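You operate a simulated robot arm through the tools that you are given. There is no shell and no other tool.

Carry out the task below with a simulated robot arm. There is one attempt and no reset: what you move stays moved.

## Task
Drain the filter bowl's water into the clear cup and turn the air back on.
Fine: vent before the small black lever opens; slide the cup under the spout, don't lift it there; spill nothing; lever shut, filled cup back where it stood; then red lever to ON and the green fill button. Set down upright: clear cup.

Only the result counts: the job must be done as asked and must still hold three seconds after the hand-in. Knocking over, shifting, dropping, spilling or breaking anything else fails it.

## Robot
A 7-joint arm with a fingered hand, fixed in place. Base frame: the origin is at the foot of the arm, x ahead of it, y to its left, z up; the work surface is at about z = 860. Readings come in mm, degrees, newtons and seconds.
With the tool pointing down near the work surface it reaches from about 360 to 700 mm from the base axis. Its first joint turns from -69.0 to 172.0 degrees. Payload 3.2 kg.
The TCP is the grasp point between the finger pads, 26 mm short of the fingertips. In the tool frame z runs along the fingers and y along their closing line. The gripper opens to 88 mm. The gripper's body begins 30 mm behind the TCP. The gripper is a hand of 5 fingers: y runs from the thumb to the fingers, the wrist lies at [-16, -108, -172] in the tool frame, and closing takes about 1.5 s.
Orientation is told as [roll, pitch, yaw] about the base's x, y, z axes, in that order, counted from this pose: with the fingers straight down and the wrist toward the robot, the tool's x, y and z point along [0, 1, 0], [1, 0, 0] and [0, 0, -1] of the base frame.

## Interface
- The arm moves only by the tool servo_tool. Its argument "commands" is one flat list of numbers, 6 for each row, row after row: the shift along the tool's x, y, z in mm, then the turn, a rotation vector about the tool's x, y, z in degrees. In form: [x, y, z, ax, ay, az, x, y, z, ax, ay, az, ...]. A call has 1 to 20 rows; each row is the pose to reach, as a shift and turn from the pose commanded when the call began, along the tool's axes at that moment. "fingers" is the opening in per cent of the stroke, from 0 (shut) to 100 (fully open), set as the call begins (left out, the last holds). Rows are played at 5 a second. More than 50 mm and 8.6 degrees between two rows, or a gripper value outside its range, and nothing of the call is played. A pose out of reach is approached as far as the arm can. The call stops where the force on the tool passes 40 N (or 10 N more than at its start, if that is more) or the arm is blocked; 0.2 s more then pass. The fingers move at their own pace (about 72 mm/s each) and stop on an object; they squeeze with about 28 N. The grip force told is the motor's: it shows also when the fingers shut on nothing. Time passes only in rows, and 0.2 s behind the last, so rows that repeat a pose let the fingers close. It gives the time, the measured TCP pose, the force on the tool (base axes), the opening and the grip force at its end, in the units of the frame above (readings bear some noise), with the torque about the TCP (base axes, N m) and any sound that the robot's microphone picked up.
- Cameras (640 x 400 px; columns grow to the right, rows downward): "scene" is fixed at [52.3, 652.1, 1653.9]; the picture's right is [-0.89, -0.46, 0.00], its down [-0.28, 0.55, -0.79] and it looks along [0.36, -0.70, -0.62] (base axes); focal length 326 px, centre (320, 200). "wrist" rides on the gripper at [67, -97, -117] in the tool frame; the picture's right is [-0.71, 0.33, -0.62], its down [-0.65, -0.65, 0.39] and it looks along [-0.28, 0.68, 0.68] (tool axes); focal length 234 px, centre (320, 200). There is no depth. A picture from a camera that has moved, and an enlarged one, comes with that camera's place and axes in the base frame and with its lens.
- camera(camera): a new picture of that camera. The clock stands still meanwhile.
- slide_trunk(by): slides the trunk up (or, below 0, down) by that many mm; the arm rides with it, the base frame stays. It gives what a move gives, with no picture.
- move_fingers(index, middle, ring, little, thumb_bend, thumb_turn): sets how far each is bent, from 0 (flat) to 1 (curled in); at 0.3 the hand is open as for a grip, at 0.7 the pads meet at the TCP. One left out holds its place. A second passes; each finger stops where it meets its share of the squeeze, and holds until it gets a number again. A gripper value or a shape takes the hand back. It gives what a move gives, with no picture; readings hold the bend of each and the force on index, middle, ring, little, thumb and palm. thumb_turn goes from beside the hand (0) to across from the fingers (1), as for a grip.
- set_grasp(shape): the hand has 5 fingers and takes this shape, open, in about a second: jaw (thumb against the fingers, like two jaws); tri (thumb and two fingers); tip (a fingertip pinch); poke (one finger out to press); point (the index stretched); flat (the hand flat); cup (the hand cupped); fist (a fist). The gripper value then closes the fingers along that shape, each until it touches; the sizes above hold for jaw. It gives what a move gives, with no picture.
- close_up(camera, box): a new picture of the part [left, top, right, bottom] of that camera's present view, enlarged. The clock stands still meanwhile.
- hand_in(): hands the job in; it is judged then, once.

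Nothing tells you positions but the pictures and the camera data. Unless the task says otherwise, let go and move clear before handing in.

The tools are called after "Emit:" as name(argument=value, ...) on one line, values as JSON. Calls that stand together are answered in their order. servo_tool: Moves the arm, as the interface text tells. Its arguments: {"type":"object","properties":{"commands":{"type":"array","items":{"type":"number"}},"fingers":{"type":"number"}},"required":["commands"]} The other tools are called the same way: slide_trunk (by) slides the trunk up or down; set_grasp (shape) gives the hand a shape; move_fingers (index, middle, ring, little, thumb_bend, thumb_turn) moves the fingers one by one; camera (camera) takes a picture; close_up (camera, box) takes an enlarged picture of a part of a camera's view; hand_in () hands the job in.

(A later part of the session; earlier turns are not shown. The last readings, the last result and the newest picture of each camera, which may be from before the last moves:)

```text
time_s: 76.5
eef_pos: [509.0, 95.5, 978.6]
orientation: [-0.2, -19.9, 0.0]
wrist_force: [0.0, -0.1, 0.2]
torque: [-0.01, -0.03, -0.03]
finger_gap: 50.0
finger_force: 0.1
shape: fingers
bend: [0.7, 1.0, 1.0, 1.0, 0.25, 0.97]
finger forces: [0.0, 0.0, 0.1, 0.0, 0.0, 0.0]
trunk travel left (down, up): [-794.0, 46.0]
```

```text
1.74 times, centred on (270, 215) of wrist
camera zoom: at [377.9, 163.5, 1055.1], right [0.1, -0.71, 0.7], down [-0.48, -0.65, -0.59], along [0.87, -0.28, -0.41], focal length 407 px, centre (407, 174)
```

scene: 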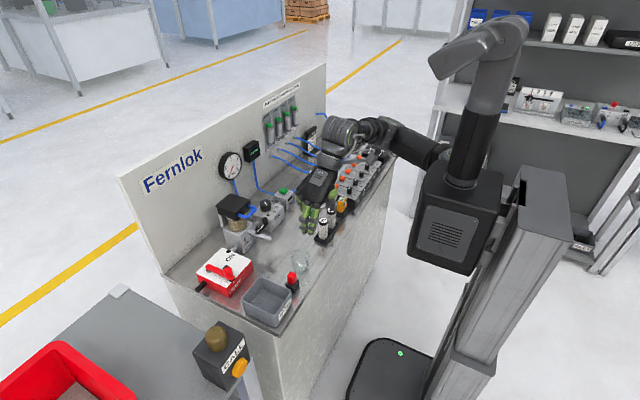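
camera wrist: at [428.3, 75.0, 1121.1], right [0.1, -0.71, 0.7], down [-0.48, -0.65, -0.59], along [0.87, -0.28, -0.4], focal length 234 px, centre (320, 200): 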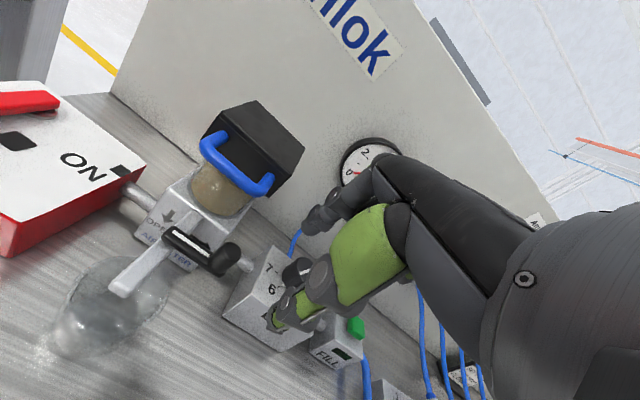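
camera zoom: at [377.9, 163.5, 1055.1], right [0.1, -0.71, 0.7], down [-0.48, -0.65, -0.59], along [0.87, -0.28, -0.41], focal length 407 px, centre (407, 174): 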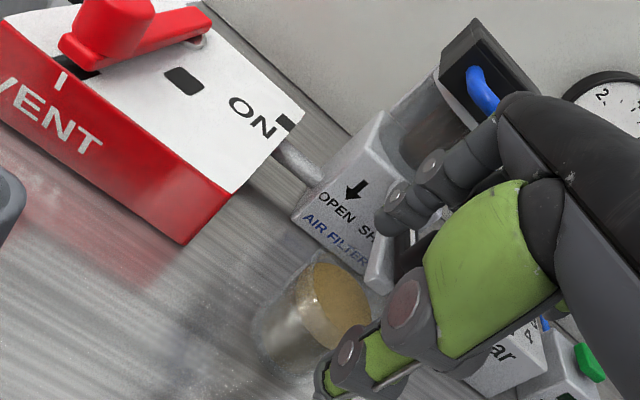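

The finger is beside the knob. I'll push it right along the arc, to about 45° first.

Emit:
servo_tool(commands=[-7, -1.4, -0.5, 0, 0, 0, -12, -2.3, -0.8, 0, 0, 0, -16.2, -2.8, -1, 0, 0, 0, -20, -2.8, -1, 0, 0, 0, -23.2, -2.8, -1, 0, 0, 0, -29, -1.4, -0.5, 0, 0, 0, -33.9, -0.2, -0.1, 0, 0, 0])

Emit:
close_up(camera="scene", box=[225, 190, 305, 260])

Emit:
close_up(camera="wrist", box=[150, 100, 360, 330])

```text
time_s: 78.1
eef_pos: [509.4, 62.5, 979.9]
orientation: [0.0, -20.0, 0.0]
wrist_force: [0.3, -0.6, 0.7]
torque: [0.0, 0.01, 0.02]
finger_gap: 50.1
finger_force: 0.6
shape: fingers
bend: [0.7, 1.0, 1.0, 1.0, 0.25, 0.97]
finger forces: [0.5, 0.0, 0.0, 0.1, 0.1, 0.0]
trunk travel left (down, up): [-794.0, 46.0]
```

```text
5.71 times, centred on (265, 225) of scene
camera zoom: at [52.3, 652.1, 1653.9], right [-0.89, -0.46, 0.0], down [-0.28, 0.55, -0.79], along [0.36, -0.7, -0.62], focal length 1861 px, centre (634, 57)
```

zoom: 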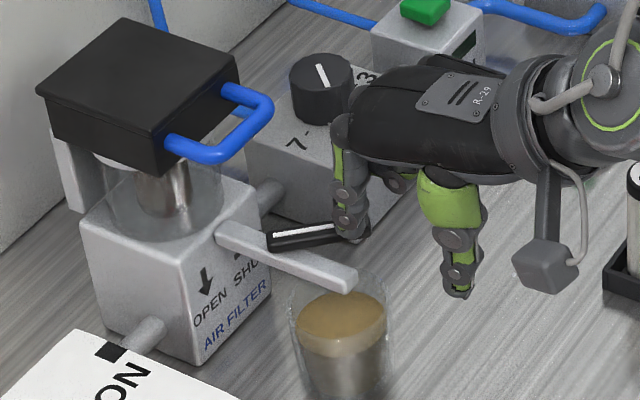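

```text
1.74 times, centred on (255, 215) of wrist
camera zoom: at [378.2, 130.3, 1055.9], right [0.1, -0.71, 0.7], down [-0.48, -0.65, -0.59], along [0.87, -0.28, -0.4], focal length 407 px, centre (433, 174)
```

zoom: 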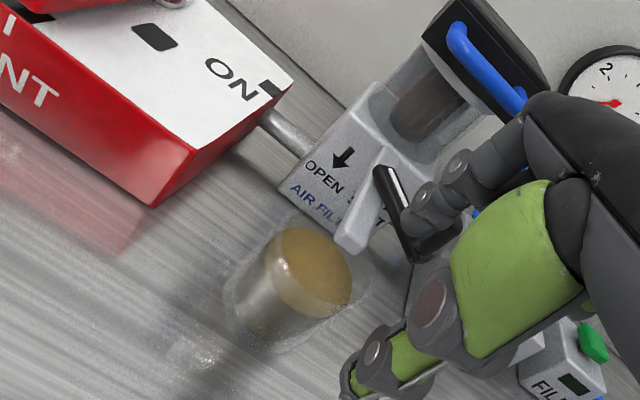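

About 50° now and moving freely. Continuing toward SHUT.

Emit:
servo_tool(commands=[-5, 2.35, 0.85, 0, 0, 0, -10.6, 5.3, 1.9, 0, 0, 0, -15, 9.4, 3.4, 0, 0, 0, -18.6, 13.7, 5, 0, 0, 0])

Emit:
close_up(camera="scene", box=[225, 190, 305, 260])

Emit:
close_up(camera="wrist", box=[150, 100, 360, 330])

```text
time_s: 79.1
eef_pos: [524.9, 42.5, 980.1]
orientation: [-0.1, -19.9, 0.1]
wrist_force: [0.1, -0.3, -0.6]
torque: [0.0, -0.03, 0.0]
finger_gap: 49.4
finger_force: 0.2
shape: fingers
bend: [0.7, 1.0, 1.0, 1.0, 0.25, 0.97]
finger forces: [0.3, 0.1, 0.0, 0.0, 0.0, 0.0]
trunk travel left (down, up): [-794.0, 46.0]
```

```text
5.71 times, centred on (265, 225) of scene
camera zoom: at [52.3, 652.1, 1653.9], right [-0.89, -0.46, 0.0], down [-0.28, 0.55, -0.79], along [0.36, -0.7, -0.62], focal length 1861 px, centre (634, 57)
```

zoom: 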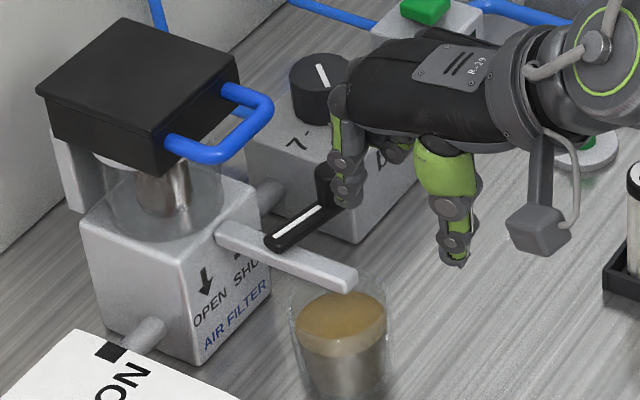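

```text
1.74 times, centred on (255, 215) of wrist
camera zoom: at [393.0, 110.9, 1055.7], right [0.1, -0.71, 0.7], down [-0.48, -0.65, -0.59], along [0.87, -0.28, -0.4], focal length 407 px, centre (433, 174)
```

zoom: 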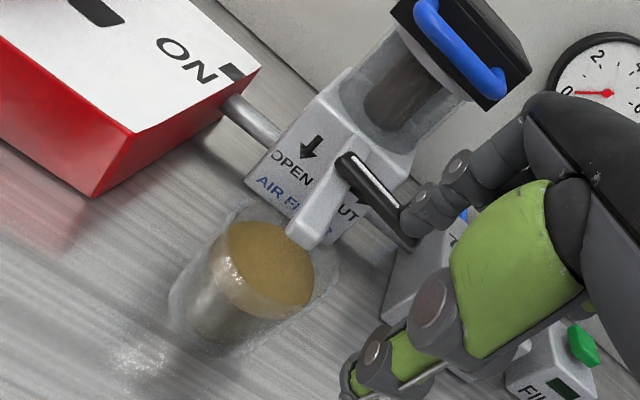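

Emit:
servo_tool(commands=[-2, 3.8, 1.4, 0, 0, 0, -3.5, 7.5, 2.7, 0, 0, 0, -4, 10.3, 3.8, 0, 0, 0, -4, 12.7, 4.6, 0, 0, 0])

Emit:
close_up(camera="scene", box=[225, 190, 305, 260])

Emit:
close_up(camera="wrist", box=[150, 100, 360, 330])

```text
time_s: 80.1
eef_pos: [537.0, 40.3, 979.4]
orientation: [-0.2, -19.9, 0.1]
wrist_force: [-3.5, 0.3, 0.6]
torque: [-0.01, 0.04, 0.02]
finger_gap: 46.3
finger_force: 1.3
shape: fingers
bend: [0.7, 1.0, 1.0, 1.0, 0.25, 0.97]
finger forces: [2.9, 0.1, 0.0, 0.0, 0.1, 0.0]
trunk travel left (down, up): [-794.0, 46.0]
```

```text
5.71 times, centred on (265, 225) of scene
camera zoom: at [52.3, 652.1, 1653.9], right [-0.89, -0.46, 0.0], down [-0.28, 0.55, -0.79], along [0.36, -0.7, -0.62], focal length 1861 px, centre (634, 57)
```

zoom: 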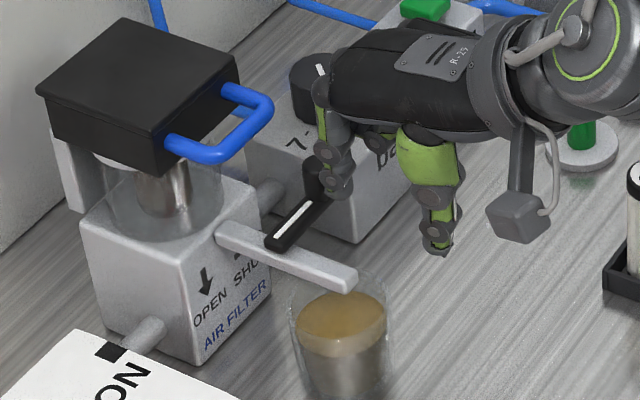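

```text
1.74 times, centred on (255, 215) of wrist
camera zoom: at [405.4, 108.1, 1056.0], right [0.1, -0.71, 0.7], down [-0.48, -0.65, -0.59], along [0.87, -0.28, -0.41], focal length 407 px, centre (433, 174)
```

zoom: 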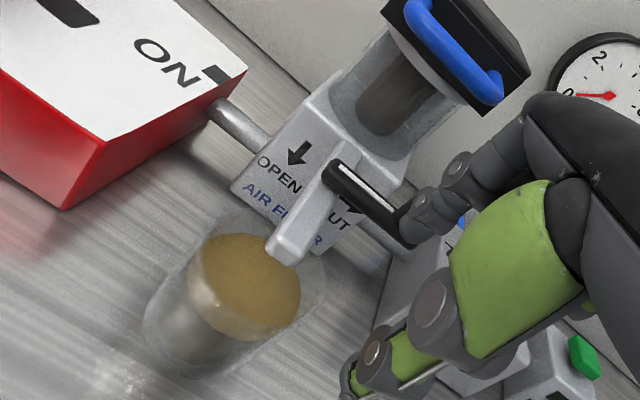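

The lever is practically at SHUT with a light stop force. One more small nudge to be sure it is fully home.

Emit:
servo_tool(commands=[0, 1.9, 0.7, 0, 0, 0, 0, 3.8, 1.4, 0, 0, 0, 0, 3.8, 1.4, 0, 0, 0])

Emit:
close_up(camera="scene", box=[225, 190, 305, 260])

```text
time_s: 80.9
eef_pos: [539.4, 39.8, 980.3]
orientation: [-0.1, -20.0, 0.1]
wrist_force: [-5.5, 1.3, 0.6]
torque: [0.02, 0.02, 0.01]
finger_gap: 42.8
finger_force: 3.2
shape: fingers
bend: [0.71, 1.0, 1.0, 1.0, 0.25, 0.97]
finger forces: [5.3, 0.0, 0.0, 0.1, 0.1, 0.0]
trunk travel left (down, up): [-794.0, 46.0]
```

```text
5.71 times, centred on (265, 225) of scene
camera zoom: at [52.3, 652.1, 1653.9], right [-0.89, -0.46, 0.0], down [-0.28, 0.55, -0.79], along [0.36, -0.7, -0.62], focal length 1861 px, centre (634, 57)
```

zoom: 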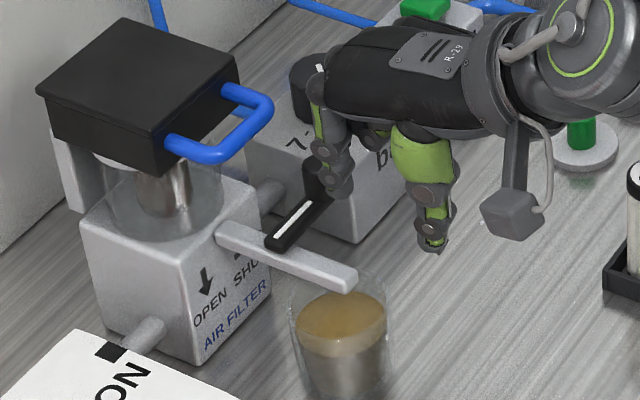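

The lever is shut against its stop. I'll back off, rise, and swing the hand back to the cup-gripping pose I used before.

Emit:
servo_tool(commands=[0, -5, -1.8, 0, 0, 0, 0, -9.4, -3.4, 0, 0, 0, 0, -4, -20, 0, 0, 0, 0, 4, -40, 0, 0, 0, 0, 12, -62, 0, 0, 0, 0, 18, -79, 0, 0, 0, 5, -5, -85, 4, 0, 0, 10, -35, -95, 8, 0, 0, 20, -65, -105, 13, 0, 0, 30, -95, -115, 17, 0, 0, 40, -118, -120, 20, 0, 0, 40, -118, -120, 20, 0, 0])

Emit:
move_fingers(index=0.35, middle=0.35, ring=0.22, little=0.2, thumb_bend=0.35, thumb_turn=1.0)

Emit:
close_up(camera="scene", box=[225, 190, 305, 260])

```text
time_s: 83.5
eef_pos: [388.3, 79.2, 1051.5]
orientation: [-0.1, 0.0, 0.1]
wrist_force: [0.2, -0.6, 0.2]
torque: [0.0, 0.04, -0.01]
finger_gap: 49.5
finger_force: 0.0
shape: fingers
bend: [0.7, 1.0, 1.0, 1.0, 0.25, 0.97]
finger forces: [0.0, 0.0, 0.0, 0.0, 0.0, 0.0]
trunk travel left (down, up): [-794.0, 46.0]
```

```text
time_s: 84.5
eef_pos: [388.4, 79.8, 1052.2]
orientation: [-0.1, 0.0, -0.1]
wrist_force: [0.5, -0.2, 0.5]
torque: [-0.01, 0.02, 0.01]
finger_gap: 77.8
finger_force: 0.1
shape: fingers
bend: [0.35, 0.35, 0.22, 0.2, 0.35, 0.98]
finger forces: [0.0, 0.1, 0.0, 0.0, 0.0, 0.0]
trunk travel left (down, up): [-794.0, 46.0]
```

```text
5.71 times, centred on (265, 225) of scene
camera zoom: at [52.3, 652.1, 1653.9], right [-0.89, -0.46, 0.0], down [-0.28, 0.55, -0.79], along [0.36, -0.7, -0.62], focal length 1861 px, centre (634, 57)
```

zoom: 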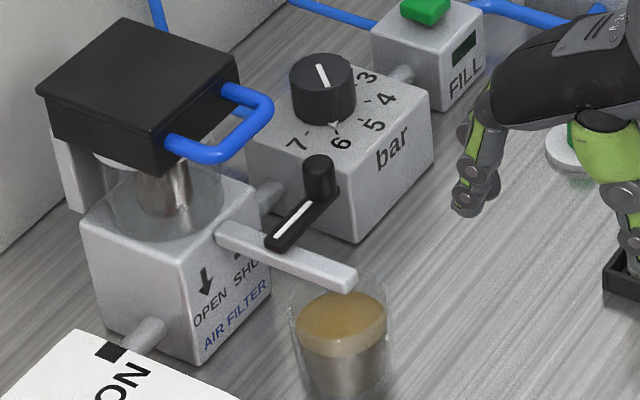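

The lever sits exactly where it started. Now I'll turn the hand to the cup pose (yaw 78°, tilt 55°).

Emit:
servo_tool(commands=[5, 5, -2, 0, 0, -7.8, 10, 10, -4, 0, 0, -15.6, 15, 15, -6, 0, 0, -23.4, 19.5, 21, -8, 0, 0, -31.2, 19.5, 21, -8, 0, 0, -39, 19.5, 21, -8, 0, 0, -46.8, 19.5, 21, -8, 0, 0, -54.6, 19.5, 21, -8, 0, 0, -62.4, 19.5, 21, -8, 0, 0, -70.2, 19.5, 21, -8, 0, 0, -78.2, 19.5, 21, -8, 0, 0, -78.2])

Emit:
servo_tool(commands=[0, 0, 0, 0, -8, 0, 0, 0, 0, 0, -16, 0, 0, 0, 0, 0, -24, 0, 0, 0, 0, 0, -32, 0, 0, 0, 0, 0, -40, 0, 0, 0, 0, 0, -48, 0, 0, 0, 0, 0, -54.9, 0, 0, 0, 0, 0, -54.9, 0])

```text
time_s: 86.9
eef_pos: [409.7, 99.4, 1059.0]
orientation: [0.1, 0.0, 78.3]
wrist_force: [0.6, -0.1, 0.5]
torque: [0.02, 0.01, 0.0]
finger_gap: 77.5
finger_force: 0.1
shape: fingers
bend: [0.35, 0.35, 0.22, 0.2, 0.35, 0.98]
finger forces: [0.1, 0.0, 0.1, 0.0, 0.0, 0.0]
trunk travel left (down, up): [-794.0, 46.0]
```

```text
time_s: 88.7
eef_pos: [409.7, 98.9, 1058.8]
orientation: [-54.9, 0.1, 78.1]
wrist_force: [-0.2, -0.3, 0.0]
torque: [-0.06, -0.01, 0.03]
finger_gap: 77.6
finger_force: 0.0
shape: fingers
bend: [0.35, 0.35, 0.22, 0.2, 0.35, 0.98]
finger forces: [0.0, 0.0, 0.0, 0.0, 0.0, 0.0]
out of reach, approached as far as the arm can: row 5
trunk travel left (down, up): [-794.0, 46.0]
```

Emit:
slide_trunk(by=-60)

Emit:
servo_tool(commands=[-11, 1.8, 16, 0, 0, 0, -22.3, 3.5, 31.8, 0, 0, 0, -33.5, 5.3, 47.7, 0, 0, 0, -44.7, 7, 63.6, 0, 0, 0, -44.7, 7, 63.6, 0, 0, 0])

Emit:
slide_trunk(by=-50)

Emit:
close_up(camera="scene", box=[225, 190, 325, 280])

Emit:
close_up(camera="wrist", box=[150, 100, 380, 330])

```text
time_s: 89.7
eef_pos: [409.3, 100.1, 999.2]
orientation: [-54.9, 0.1, 78.2]
wrist_force: [-0.1, 0.8, 0.1]
torque: [-0.02, -0.03, -0.01]
finger_gap: 77.7
finger_force: 0.1
shape: fingers
bend: [0.35, 0.35, 0.22, 0.2, 0.35, 0.98]
finger forces: [0.1, 0.0, 0.0, 0.0, 0.0, 0.1]
trunk travel left (down, up): [-734.0, 106.0]
```

```text
time_s: 90.9
eef_pos: [487.4, 91.2, 999.1]
orientation: [-54.9, 0.1, 78.3]
wrist_force: [0.2, -0.8, 0.5]
torque: [-0.01, -0.01, -0.03]
finger_gap: 77.5
finger_force: 0.1
shape: fingers
bend: [0.35, 0.35, 0.22, 0.2, 0.35, 0.98]
finger forces: [0.1, 0.0, 0.1, 0.0, 0.1, 0.0]
trunk travel left (down, up): [-734.0, 106.0]
```

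```text
time_s: 91.8
eef_pos: [486.6, 90.3, 948.9]
orientation: [-54.9, 0.1, 78.2]
wrist_force: [0.0, -0.9, -0.3]
torque: [-0.02, 0.01, -0.01]
finger_gap: 77.9
finger_force: 0.0
shape: fingers
bend: [0.35, 0.35, 0.22, 0.2, 0.35, 0.98]
finger forces: [0.0, 0.1, 0.0, 0.0, 0.1, 0.1]
trunk travel left (down, up): [-684.0, 156.0]
```

```text
4.44 times, centred on (275, 235) of scene
camera zoom: at [52.3, 652.1, 1653.9], right [-0.89, -0.46, 0.0], down [-0.28, 0.55, -0.79], along [0.36, -0.7, -0.62], focal length 1447 px, centre (520, 44)
```

zoom: 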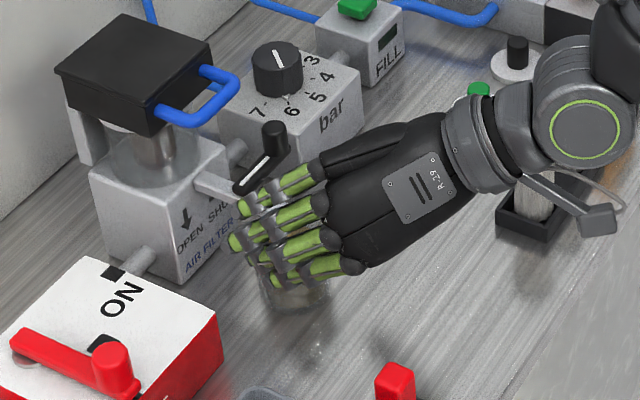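

```text
1.74 times, centred on (265, 215) of wrist
camera zoom: at [336.5, 23.7, 962.4], right [-0.03, 0.35, 0.94], down [0.54, -0.78, 0.31], along [0.84, 0.52, -0.16], focal length 407 px, centre (416, 174)
```

zoom: 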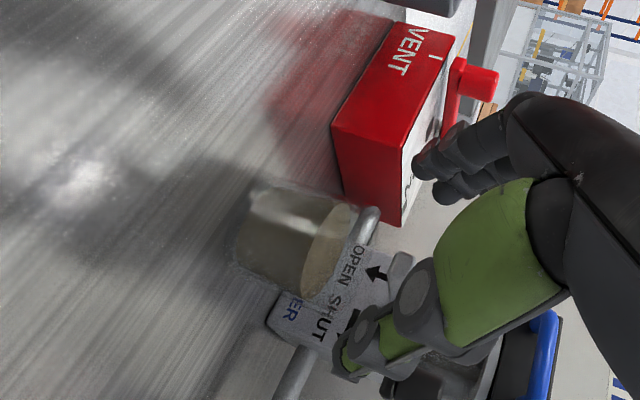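

The cup is where I left it. I'll go down the remaining 45 mm, then move forward around it.

Emit:
slide_trunk(by=-45)

Emit:
servo_tool(commands=[-4, 0, 5.7, 0, 0, 0, -8, 0, 11.4, 0, 0, 0, -12, 0, 17.1, 0, 0, 0, -16, 0, 22.9, 0, 0, 0, -20.1, 0, 28.6, 0, 0, 0, -20.1, 0, 28.6, 0, 0, 0])

Emit:
close_up(camera="wrist", box=[150, 100, 380, 330])

Emit:
close_up(camera="scene", box=[225, 190, 325, 280])

```text
time_s: 92.7
eef_pos: [486.5, 90.4, 904.5]
orientation: [-54.9, 0.1, 78.2]
wrist_force: [0.3, -0.4, 0.3]
torque: [-0.02, -0.02, 0.01]
finger_gap: 77.5
finger_force: 0.1
shape: fingers
bend: [0.35, 0.35, 0.22, 0.2, 0.35, 0.98]
finger forces: [0.0, 0.0, 0.0, 0.0, 0.1, 0.1]
trunk travel left (down, up): [-639.0, 201.0]
```

```text
time_s: 94.1
eef_pos: [521.8, 83.9, 905.1]
orientation: [-54.9, 0.1, 78.2]
wrist_force: [1.0, 0.2, 0.7]
torque: [0.02, -0.03, -0.01]
finger_gap: 77.7
finger_force: 0.0
shape: fingers
bend: [0.35, 0.35, 0.22, 0.2, 0.35, 0.98]
finger forces: [0.0, 0.0, 0.1, 0.0, 0.0, 0.0]
trunk travel left (down, up): [-639.0, 201.0]
```

```text
1.74 times, centred on (265, 215) of wrist
camera zoom: at [370.8, 16.7, 917.8], right [-0.03, 0.35, 0.94], down [0.54, -0.78, 0.31], along [0.84, 0.52, -0.16], focal length 407 px, centre (416, 174)
```

zoom: 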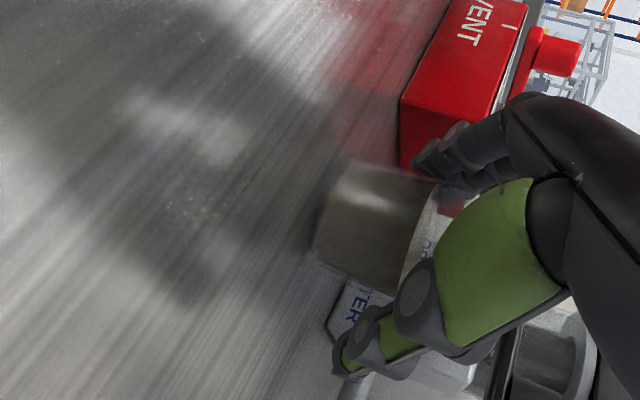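

```text
4.44 times, centred on (275, 235) of scene
camera zoom: at [52.3, 652.1, 1653.9], right [-0.89, -0.46, 0.0], down [-0.28, 0.55, -0.79], along [0.36, -0.7, -0.62], focal length 1447 px, centre (520, 44)
```

zoom: 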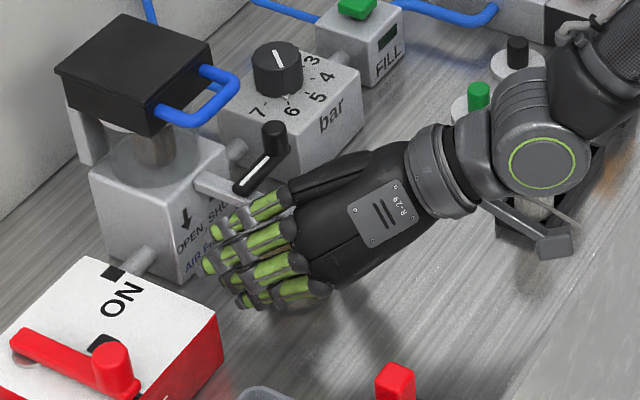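

The hand straddles the cup without contact. I'll close gently as before.

Emit:
move_fingers(index=0.43, middle=0.43, thumb_bend=0.43)

Emit:
move_fingers(index=0.47, middle=0.48, thumb_bend=0.47)

Emit:
move_fingers(index=0.5, middle=0.51, thumb_bend=0.5)

```text
time_s: 95.1
eef_pos: [521.4, 83.2, 905.6]
orientation: [-54.9, 0.2, 78.2]
wrist_force: [-0.6, 0.4, 0.4]
torque: [-0.03, -0.02, -0.02]
finger_gap: 61.0
finger_force: 0.1
shape: fingers
bend: [0.43, 0.43, 0.22, 0.2, 0.43, 0.99]
finger forces: [0.1, 0.0, 0.0, 0.0, 0.0, 0.0]
trunk travel left (down, up): [-639.0, 201.0]
```

```text
time_s: 96.1
eef_pos: [521.9, 83.2, 905.2]
orientation: [-54.8, 0.1, 78.3]
wrist_force: [0.5, 0.1, -0.1]
torque: [0.0, 0.01, -0.02]
finger_gap: 56.5
finger_force: 1.3
shape: fingers
bend: [0.45, 0.48, 0.22, 0.2, 0.46, 0.99]
finger forces: [1.8, 0.1, 0.1, 0.0, 1.6, 0.0]
trunk travel left (down, up): [-639.0, 201.0]
```

```text
time_s: 97.1
eef_pos: [520.4, 82.9, 905.6]
orientation: [-54.9, 0.1, 78.2]
wrist_force: [-0.5, 0.1, 0.0]
torque: [0.0, -0.03, 0.01]
finger_gap: 55.5
finger_force: 4.6
shape: fingers
bend: [0.46, 0.5, 0.22, 0.2, 0.46, 1.0]
finger forces: [3.6, 1.0, 0.0, 0.1, 4.2, 0.0]
trunk travel left (down, up): [-639.0, 201.0]
```

The cup is held with about 4 N. I'll slide it back slowly, the first 62 mm.

Emit:
servo_tool(commands=[1.13, -0.35, -1.61, 0, 0, 0, 2.84, -0.87, -4.03, 0, 0, 0, 5.1, -1.57, -7.26, 0, 0, 0, 7.94, -2.43, -11.28, 0, 0, 0, 11.34, -3.48, -16.12, 0, 0, 0, 14.74, -4.52, -20.96, 0, 0, 0, 18.14, -5.57, -25.8, 0, 0, 0, 21.54, -6.61, -30.63, 0, 0, 0, 24.95, -7.65, -35.47, 0, 0, 0, 28.35, -8.7, -40.31, 0, 0, 0, 31.75, -9.74, -45.14, 0, 0, 0, 34.02, -10.43, -48.36, 0, 0, 0, 35.15, -10.78, -49.98, 0, 0, 0, 35.15, -10.78, -49.98, 0, 0, 0])

Emit:
close_up(camera="scene", box=[245, 200, 335, 280])

Emit:
close_up(camera="wrist", box=[150, 100, 380, 330])

```text
time_s: 100.1
eef_pos: [458.9, 85.8, 903.7]
orientation: [-54.9, 0.1, 78.2]
wrist_force: [0.6, 0.2, 2.1]
torque: [0.04, -0.04, -0.01]
finger_gap: 55.6
finger_force: 4.6
shape: fingers
bend: [0.46, 0.5, 0.22, 0.2, 0.46, 1.0]
finger forces: [3.5, 1.1, 0.1, 0.1, 4.4, 0.0]
trunk travel left (down, up): [-639.0, 201.0]
```

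```text
5.00 times, centred on (290, 240) of scene
camera zoom: at [52.3, 652.1, 1653.9], right [-0.89, -0.46, 0.0], down [-0.28, 0.55, -0.79], along [0.36, -0.7, -0.62], focal length 1628 px, centre (470, 0)
```

zoom: 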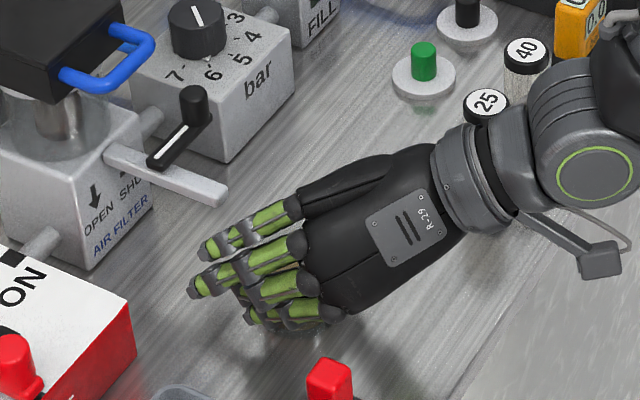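

```text
1.74 times, centred on (265, 215) of wrist
camera zoom: at [308.8, 18.4, 917.5], right [-0.03, 0.35, 0.94], down [0.54, -0.78, 0.31], along [0.84, 0.52, -0.16], focal length 407 px, centre (416, 174)
```

zoom: 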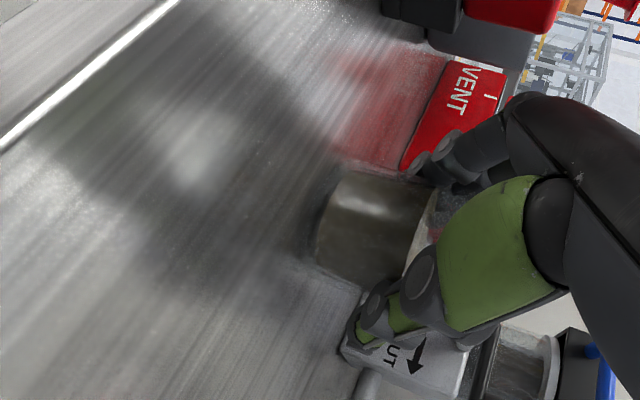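

Emit:
servo_tool(commands=[1.13, -0.36, -1.61, 0, 0, 0, 2.83, -0.91, -4.02, 0, 0, 0, 5.1, -1.64, -7.23, 0, 0, 0, 7.92, -2.55, -11.25, 0, 0, 0, 11.3, -3.64, -16.08, 0, 0, 0, 14.7, -4.73, -20.9, 0, 0, 0, 18.1, -5.83, -25.7, 0, 0, 0, 21.5, -6.92, -30.55, 0, 0, 0, 24.3, -7.83, -34.56, 0, 0, 0, 26.6, -8.56, -37.8, 0, 0, 0, 28.3, -9.1, -40.2, 0, 0, 0, 29.4, -9.47, -41.8, 0, 0, 0, 29.7, -9.56, -42.2, 0, 0, 0, 29.7, -9.56, -42.2, 0, 0, 0])

Emit:
close_up(camera="scene", box=[260, 230, 340, 300])

Emit:
close_up(camera="wrist", box=[150, 100, 380, 330])

```text
time_s: 103.1
eef_pos: [406.3, 86.3, 904.8]
orientation: [-54.7, 0.1, 78.2]
wrist_force: [0.2, 0.3, 1.0]
torque: [-0.01, -0.01, 0.0]
finger_gap: 55.4
finger_force: 3.6
shape: fingers
bend: [0.46, 0.5, 0.22, 0.2, 0.46, 1.0]
finger forces: [3.3, 1.1, 0.0, 0.1, 4.3, 0.0]
trunk travel left (down, up): [-639.0, 201.0]
```

```text
5.71 times, centred on (300, 265) of scene
camera zoom: at [52.3, 652.1, 1653.9], right [-0.89, -0.46, 0.0], down [-0.28, 0.55, -0.79], along [0.36, -0.7, -0.62], focal length 1861 px, centre (434, -171)
```

zoom: 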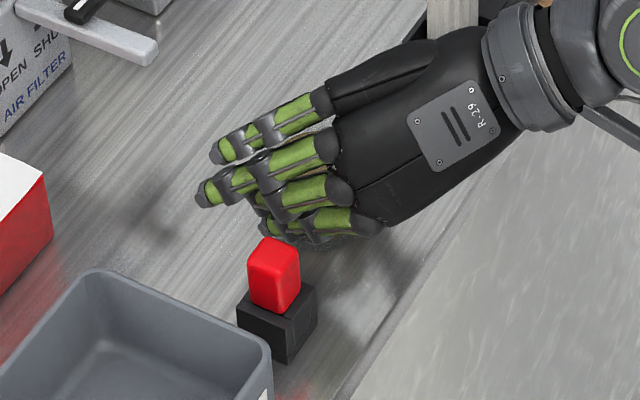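

```text
1.74 times, centred on (265, 215) of wrist
camera zoom: at [256.0, 19.3, 917.7], right [-0.03, 0.35, 0.94], down [0.54, -0.78, 0.31], along [0.84, 0.52, -0.16], focal length 407 px, centre (416, 174)
```

zoom: 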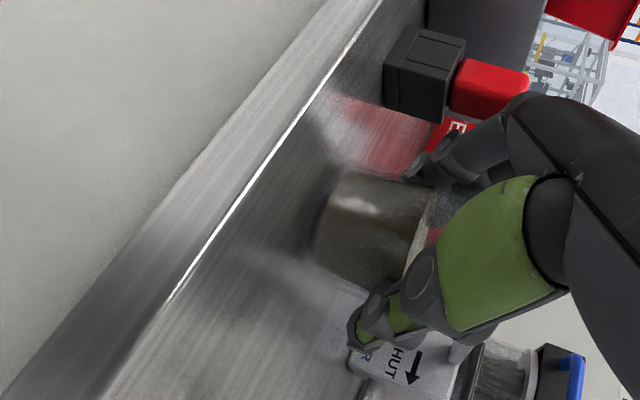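

The cup is back near its starting place. I'll release it and rise straight up.

Emit:
move_fingers(index=0.43, middle=0.43, thumb_bend=0.43)

Emit:
move_fingers(index=0.375, middle=0.375, thumb_bend=0.35)

Emit:
slide_trunk(by=20)

Emit:
slide_trunk(by=100)

Emit:
close_up(camera="scene", box=[260, 230, 340, 300])

Emit:
camera(camera="wrist")

```text
time_s: 104.1
eef_pos: [406.6, 86.2, 905.7]
orientation: [-54.9, 0.2, 78.3]
wrist_force: [0.3, -0.7, 0.2]
torque: [0.0, -0.01, -0.01]
finger_gap: 60.6
finger_force: 0.0
shape: fingers
bend: [0.43, 0.43, 0.22, 0.2, 0.43, 0.99]
finger forces: [0.0, 0.0, 0.0, 0.0, 0.1, 0.1]
trunk travel left (down, up): [-639.0, 201.0]
```

```text
time_s: 105.1
eef_pos: [406.7, 85.7, 906.2]
orientation: [-54.9, 0.1, 78.2]
wrist_force: [-0.2, 0.4, 0.1]
torque: [-0.01, 0.02, -0.02]
finger_gap: 75.3
finger_force: 0.1
shape: fingers
bend: [0.37, 0.37, 0.22, 0.2, 0.35, 0.98]
finger forces: [0.0, 0.0, 0.1, 0.1, 0.0, 0.0]
trunk travel left (down, up): [-639.0, 201.0]
```

```text
time_s: 105.8
eef_pos: [407.6, 86.0, 926.2]
orientation: [-54.7, 0.1, 78.2]
wrist_force: [-1.0, -0.2, 0.3]
torque: [0.02, 0.0, 0.01]
finger_gap: 74.9
finger_force: 0.1
shape: fingers
bend: [0.37, 0.37, 0.22, 0.2, 0.35, 0.98]
finger forces: [0.0, 0.1, 0.0, 0.0, 0.0, 0.1]
trunk travel left (down, up): [-659.0, 181.0]
```

```text
time_s: 107.1
eef_pos: [406.3, 85.7, 1025.6]
orientation: [-54.9, 0.1, 78.2]
wrist_force: [-0.2, -0.5, 0.6]
torque: [0.0, 0.02, 0.0]
finger_gap: 75.2
finger_force: 0.1
shape: fingers
bend: [0.37, 0.37, 0.22, 0.2, 0.35, 0.98]
finger forces: [0.0, 0.1, 0.0, 0.0, 0.0, 0.0]
trunk travel left (down, up): [-759.0, 81.0]
```

```text
5.71 times, centred on (300, 265) of scene
camera zoom: at [52.3, 652.1, 1653.9], right [-0.89, -0.46, 0.0], down [-0.28, 0.55, -0.79], along [0.36, -0.7, -0.62], focal length 1861 px, centre (434, -171)
```

zoom: 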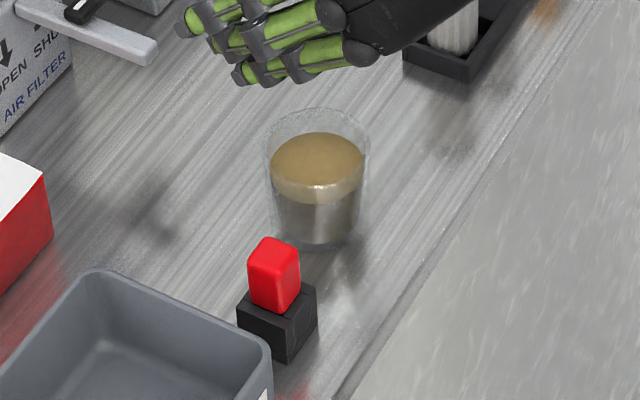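

```text
taken
camera wrist: at [256.2, 19.4, 1037.7], right [-0.03, 0.35, 0.94], down [0.54, -0.78, 0.31], along [0.84, 0.52, -0.16], focal length 234 px, centre (320, 200)
```

wrist: 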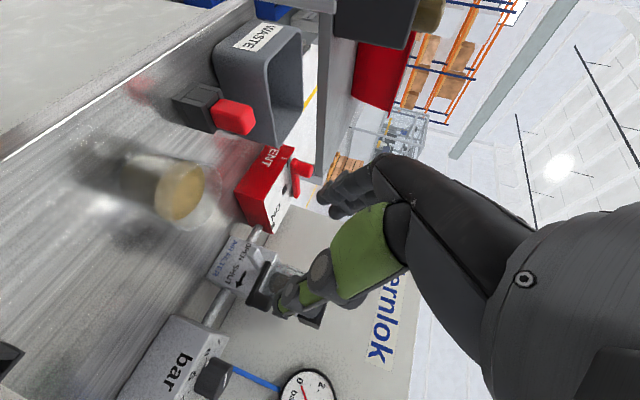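

Emit:
close_up(camera="scene", box=[270, 235, 330, 295])

```text
6.67 times, centred on (300, 265) of scene
camera zoom: at [52.3, 652.1, 1653.9], right [-0.89, -0.46, 0.0], down [-0.28, 0.55, -0.79], along [0.36, -0.7, -0.62], focal length 2171 px, centre (453, -233)
```

zoom: 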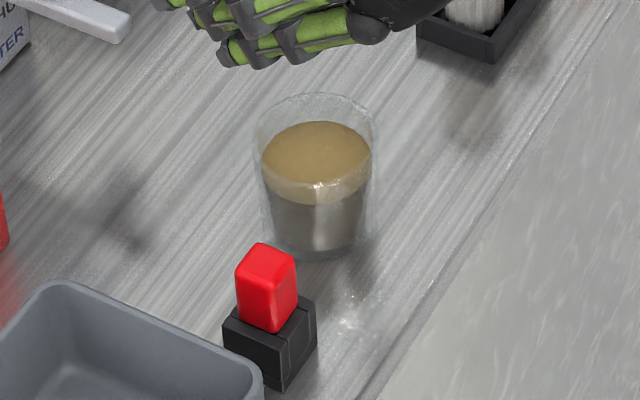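

The cup is upright, two-thirds full, and within about 4 mm of where it stood. Next is the red lever: I'll turn the hand back to forward and set the ring finger as the stick.

Emit:
slide_trunk(by=35)

Emit:
servo_tool(commands=[0, 0, 0, 0, 8, 0, 0, 0, 0, 0, 16, 0, 0, 0, 0, 0, 24, 0, 0, 0, 0, 0, 32, 0, 0, 0, 0, 0, 40, 0, 0, 0, 0, 0, 48, 0, 0, 0, 0, 0, 54.9, 0, 0, 0, 0, 0, 54.9, 0])

Emit:
servo_tool(commands=[0, 0, 0, 0, 0, 8, 0, 0, 0, 0, 0, 16, 0, 0, 0, 0, 0, 24, 0, 0, 0, 0, 0, 32, 0, 0, 0, 0, 0, 40, 0, 0, 0, 0, 0, 48, 0, 0, 0, 0, 0, 56, 0, 0, 0, 0, 0, 64, 0, 0, 0, 0, 0, 72, 0, 0, 0, 0, 0, 78.2, 0, 0, 0, 0, 0, 78.2])

Emit:
move_fingers(index=1.0, middle=1.0, ring=0.7, little=1.0, thumb_bend=0.0, thumb_turn=0.0)

Emit:
camera(camera="scene")

```text
time_s: 107.9
eef_pos: [406.8, 86.3, 1060.6]
orientation: [-54.8, 0.1, 78.2]
wrist_force: [1.0, -0.1, -0.3]
torque: [-0.02, 0.01, 0.0]
finger_gap: 75.4
finger_force: 0.2
shape: fingers
bend: [0.37, 0.37, 0.22, 0.2, 0.35, 0.98]
finger forces: [0.0, 0.0, 0.0, 0.0, 0.1, 0.0]
trunk travel left (down, up): [-794.0, 46.0]
```

```text
time_s: 109.7
eef_pos: [406.2, 85.6, 1060.2]
orientation: [0.1, 0.2, 78.2]
wrist_force: [-1.1, 0.0, 0.3]
torque: [0.01, -0.01, -0.03]
finger_gap: 75.4
finger_force: 0.0
shape: fingers
bend: [0.37, 0.37, 0.22, 0.2, 0.35, 0.98]
finger forces: [0.1, 0.0, 0.0, 0.0, 0.0, 0.1]
trunk travel left (down, up): [-794.0, 46.0]
```

```text
time_s: 112.1
eef_pos: [407.0, 85.8, 1060.4]
orientation: [-0.2, 0.1, 0.0]
wrist_force: [0.8, 0.5, -0.8]
torque: [0.01, -0.03, -0.03]
finger_gap: 75.1
finger_force: 0.0
shape: fingers
bend: [0.37, 0.37, 0.22, 0.2, 0.35, 0.98]
finger forces: [0.1, 0.0, 0.1, 0.1, 0.0, 0.0]
trunk travel left (down, up): [-794.0, 46.0]
```

```text
time_s: 113.1
eef_pos: [406.2, 86.3, 1060.0]
orientation: [-0.1, 0.2, 0.0]
wrist_force: [-0.1, 0.0, 0.6]
torque: [-0.01, 0.01, -0.02]
finger_gap: 80.7
finger_force: 0.1
shape: fingers
bend: [1.0, 1.0, 0.7, 1.0, 0.01, 0.0]
finger forces: [0.1, 0.0, 0.1, 0.0, 0.0, 0.1]
trunk travel left (down, up): [-794.0, 46.0]
```

```text
taken
```

scene: 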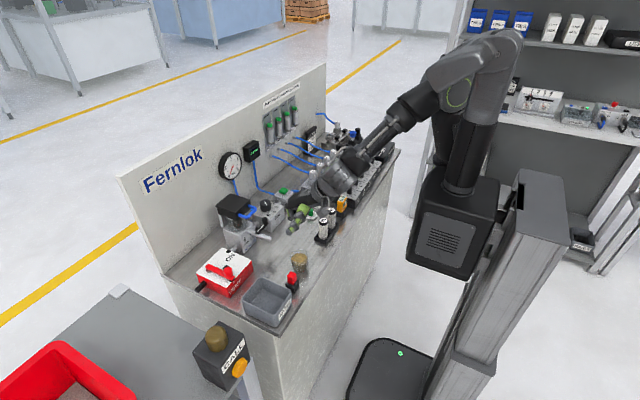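

Emit:
servo_tool(commands=[34, 14, 0, -3, 0, 0, 68, 28, 2, -6, 0, 0, 102, 42, 4, -9, 0, 0, 136, 56, 6, -12, 0, 0, 170, 70, 8, -15, 0, 0, 204, 84, 10, -18, 0, 0, 204, 84, 10, -18, 0, 0])

Emit:
camera(camera="scene")

Emit:
camera(camera="wrist")

```text
time_s: 114.7
eef_pos: [488.4, 279.0, 1051.9]
orientation: [-0.1, -17.3, -0.1]
wrist_force: [0.2, 0.5, -0.9]
torque: [-0.01, 0.0, 0.03]
finger_gap: 81.0
finger_force: 0.0
shape: fingers
bend: [1.0, 1.0, 0.7, 1.0, 0.0, 0.0]
finger forces: [0.0, 0.0, 0.1, 0.0, 0.1, 0.0]
out of reach, approached as far as the arm can: row 6, 7
trunk travel left (down, up): [-794.0, 46.0]
```

```text
taken
```

scene: 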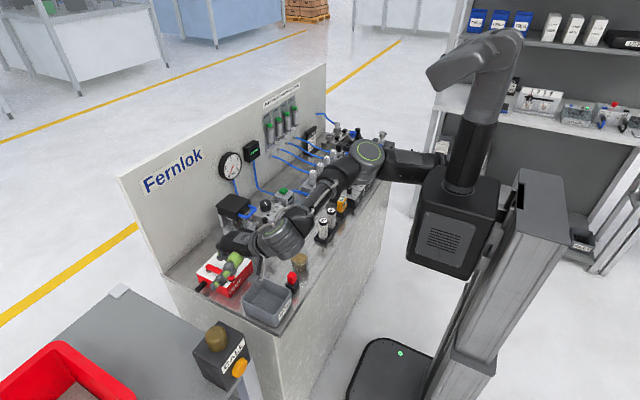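

```text
taken
camera wrist: at [361.3, 347.6, 1132.6], right [0.13, -0.71, 0.7], down [-0.51, -0.65, -0.56], along [0.85, -0.28, -0.45], focal length 234 px, centre (320, 200)
```

wrist: 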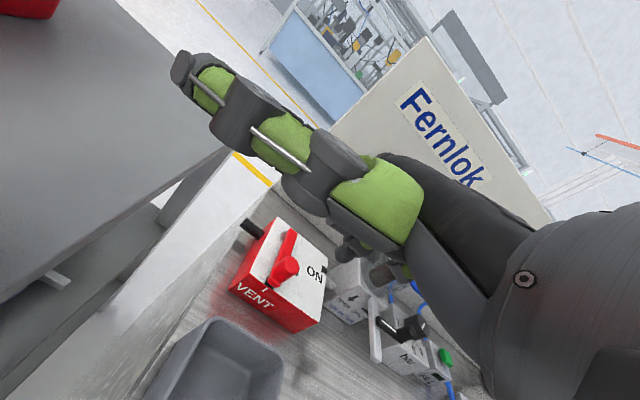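

Reach is short while high out here; it improves lower down. I'll descend toward the left side of the red knob.

Emit:
servo_tool(commands=[4, -6, 24, 0, 0, 0, 10, -10, 48, 0, 0, 0, 18, -5, 72, 0, 0, 0, 26, 2.9, 97, 0, 0, 0, 26, 2.9, 97, 0, 0, 0])

Emit:
close_up(camera="scene", box=[180, 220, 280, 310])

Emit:
camera(camera="wrist")

```text
time_s: 115.9
eef_pos: [488.9, 284.7, 999.0]
orientation: [0.0, -17.9, 0.1]
wrist_force: [0.7, -0.7, -0.4]
torque: [-0.01, -0.01, 0.04]
finger_gap: 81.0
finger_force: 0.1
shape: fingers
bend: [1.0, 1.0, 0.7, 1.0, 0.0, 0.0]
finger forces: [0.1, 0.0, 0.0, 0.0, 0.0, 0.1]
out of reach, approached as far as the arm can: row 2, 3, 4, 5
trunk travel left (down, up): [-794.0, 46.0]
```

```text
4.44 times, centred on (230, 265) of scene
camera zoom: at [52.3, 652.1, 1653.9], right [-0.89, -0.46, 0.0], down [-0.28, 0.55, -0.79], along [0.36, -0.7, -0.62], focal length 1447 px, centre (720, -89)
```

zoom: 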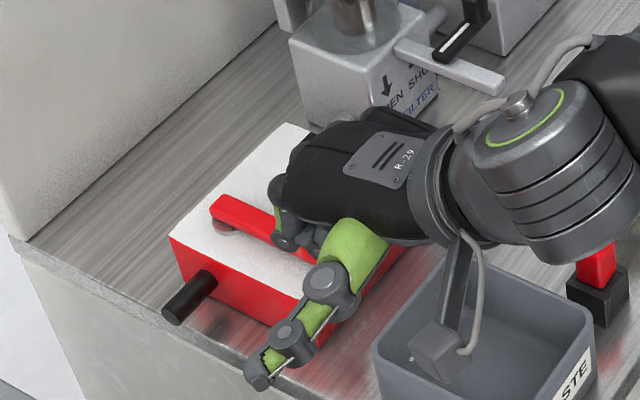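

```text
taken
camera wrist: at [360.9, 353.1, 1079.5], right [0.12, -0.71, 0.7], down [-0.5, -0.65, -0.57], along [0.86, -0.28, -0.43], focal length 234 px, centre (320, 200)
```

wrist: 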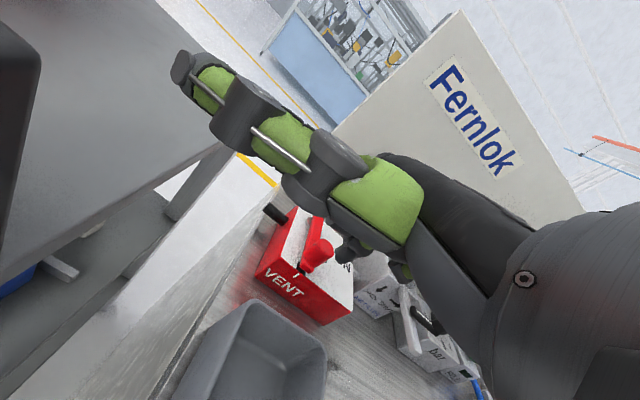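

Straight out left is beyond reach, so I'll start the return with the index finger, which needs the hand less far left, and finish with the ring finger near ON.

Emit:
move_fingers(index=0.7, middle=1.0, ring=1.0, little=1.0, thumb_bend=0.0, thumb_turn=0.0)

Emit:
slide_trunk(by=19)

Emit:
servo_tool(commands=[-4, 10, 5, 0, 0, 0, -8, 20, 12, 0, 0, 0, -13, 30, 24, 0, 0, 0, -19, 37, 36, 0, 0, 0, -19, 37, 46, 0, 0, 0, -19, 37, 46, 0, 0, 0])

Emit:
close_up(camera="scene", box=[180, 220, 280, 310])

Emit:
camera(camera="wrist")

```text
time_s: 116.9
eef_pos: [489.3, 284.1, 998.5]
orientation: [-0.1, -18.0, 0.2]
wrist_force: [-0.3, -1.3, 0.1]
torque: [0.01, -0.02, 0.01]
finger_gap: 105.1
finger_force: 0.2
shape: fingers
bend: [0.7, 1.0, 1.0, 1.0, 0.0, 0.0]
finger forces: [0.0, 0.0, 0.0, 0.0, 0.0, 0.0]
trunk travel left (down, up): [-794.0, 46.0]
```

```text
time_s: 117.6
eef_pos: [488.8, 286.2, 1017.5]
orientation: [-0.1, -17.8, 0.1]
wrist_force: [0.2, -0.3, -0.8]
torque: [-0.02, 0.0, -0.02]
finger_gap: 105.0
finger_force: 0.0
shape: fingers
bend: [0.7, 1.0, 1.0, 1.0, 0.0, 0.0]
finger forces: [0.0, 0.0, 0.0, 0.0, 0.1, 0.1]
trunk travel left (down, up): [-813.0, 27.0]
```

```text
time_s: 119.0
eef_pos: [538.6, 265.3, 986.4]
orientation: [-0.1, -18.0, 0.2]
wrist_force: [0.8, 1.2, 0.6]
torque: [-0.04, -0.02, -0.03]
finger_gap: 105.2
finger_force: 0.0
shape: fingers
bend: [0.7, 1.0, 1.0, 1.0, 0.0, 0.0]
finger forces: [0.0, 0.0, 0.1, 0.1, 0.0, 0.0]
trunk travel left (down, up): [-813.0, 27.0]
```

```text
4.44 times, centred on (230, 265) of scene
camera zoom: at [52.3, 652.1, 1653.9], right [-0.89, -0.46, 0.0], down [-0.28, 0.55, -0.79], along [0.36, -0.7, -0.62], focal length 1447 px, centre (720, -89)
```

zoom: 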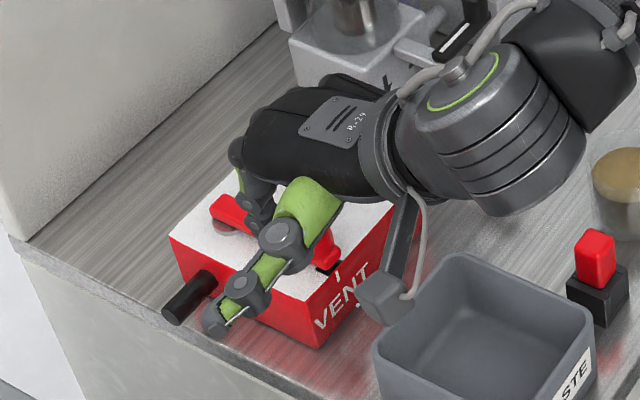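

```text
taken
camera wrist: at [410.0, 333.9, 1066.4], right [0.12, -0.71, 0.7], down [-0.5, -0.65, -0.57], along [0.86, -0.28, -0.43], focal length 234 px, centre (320, 200)
```

wrist: 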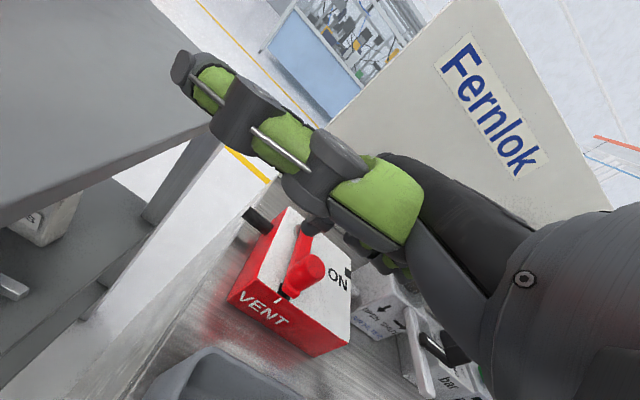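

Emit:
close_up(camera="wrist", box=[220, 180, 420, 360])

Emit:
close_up(camera="scene", box=[205, 245, 265, 300])

```text
2.22 times, centred on (320, 270) of wrist
camera zoom: at [410.0, 333.9, 1066.4], right [0.12, -0.71, 0.7], down [-0.5, -0.65, -0.57], along [0.86, -0.28, -0.43], focal length 520 px, centre (320, 44)
```

zoom: 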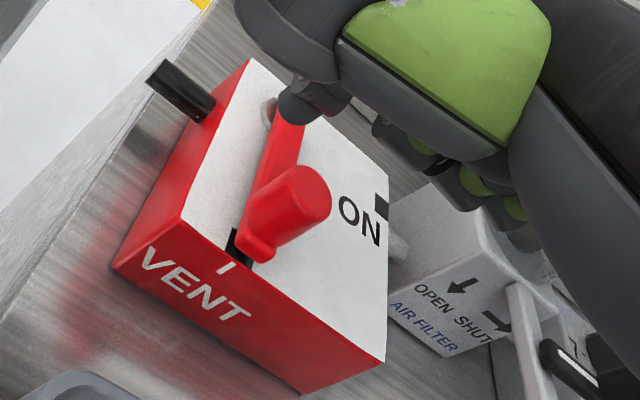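

```text
7.27 times, centred on (235, 272) of scene
camera zoom: at [52.3, 652.1, 1653.9], right [-0.89, -0.46, 0.0], down [-0.28, 0.55, -0.79], along [0.36, -0.7, -0.62], focal length 2368 px, centre (938, -327)
```

zoom: 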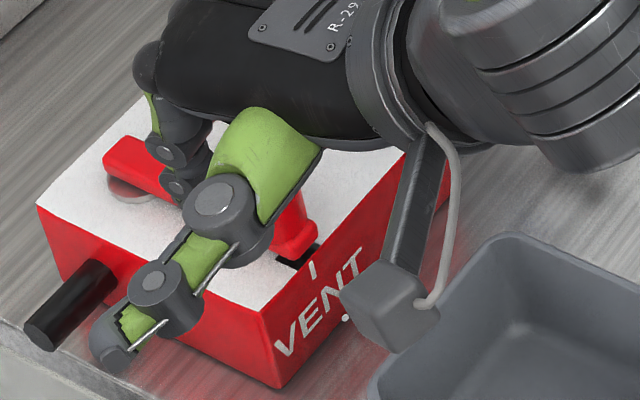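

The index finger is on the left of the red knob, about 15 mm clear. I'll lower with the trunk to knob height.

Emit:
slide_trunk(by=-41)

Emit:
close_up(camera="wrist", box=[220, 180, 420, 360])

Emit:
close_up(camera="scene", box=[205, 245, 265, 300])

```text
time_s: 119.8
eef_pos: [538.8, 266.0, 944.2]
orientation: [0.0, -18.0, 0.1]
wrist_force: [-0.1, 0.0, -0.8]
torque: [-0.01, 0.03, 0.0]
finger_gap: 105.2
finger_force: 0.2
shape: fingers
bend: [0.7, 1.0, 1.0, 1.0, 0.0, 0.0]
finger forces: [0.0, 0.1, 0.1, 0.0, 0.0, 0.1]
trunk travel left (down, up): [-772.0, 68.0]
```

```text
2.22 times, centred on (320, 270) of wrist
camera zoom: at [409.8, 334.0, 1025.4], right [0.12, -0.71, 0.7], down [-0.5, -0.65, -0.57], along [0.86, -0.28, -0.43], focal length 520 px, centre (320, 44)
```

zoom: 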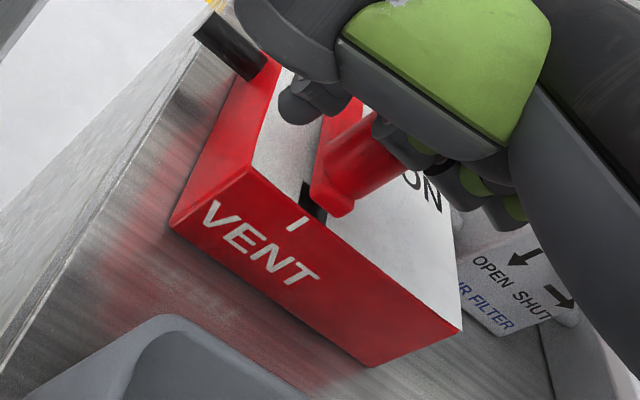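

```text
7.27 times, centred on (235, 272) of scene
camera zoom: at [52.3, 652.1, 1653.9], right [-0.89, -0.46, 0.0], down [-0.28, 0.55, -0.79], along [0.36, -0.7, -0.62], focal length 2368 px, centre (938, -327)
```

zoom: 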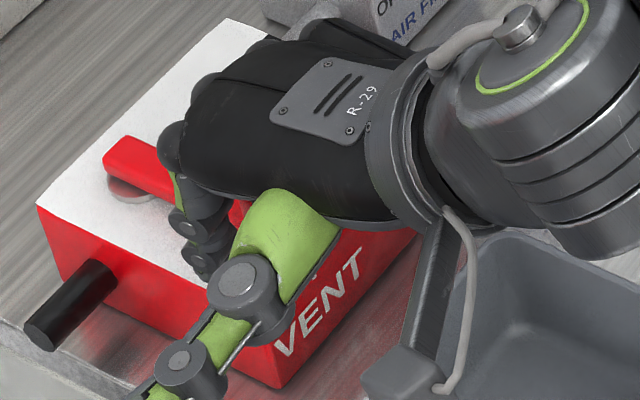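

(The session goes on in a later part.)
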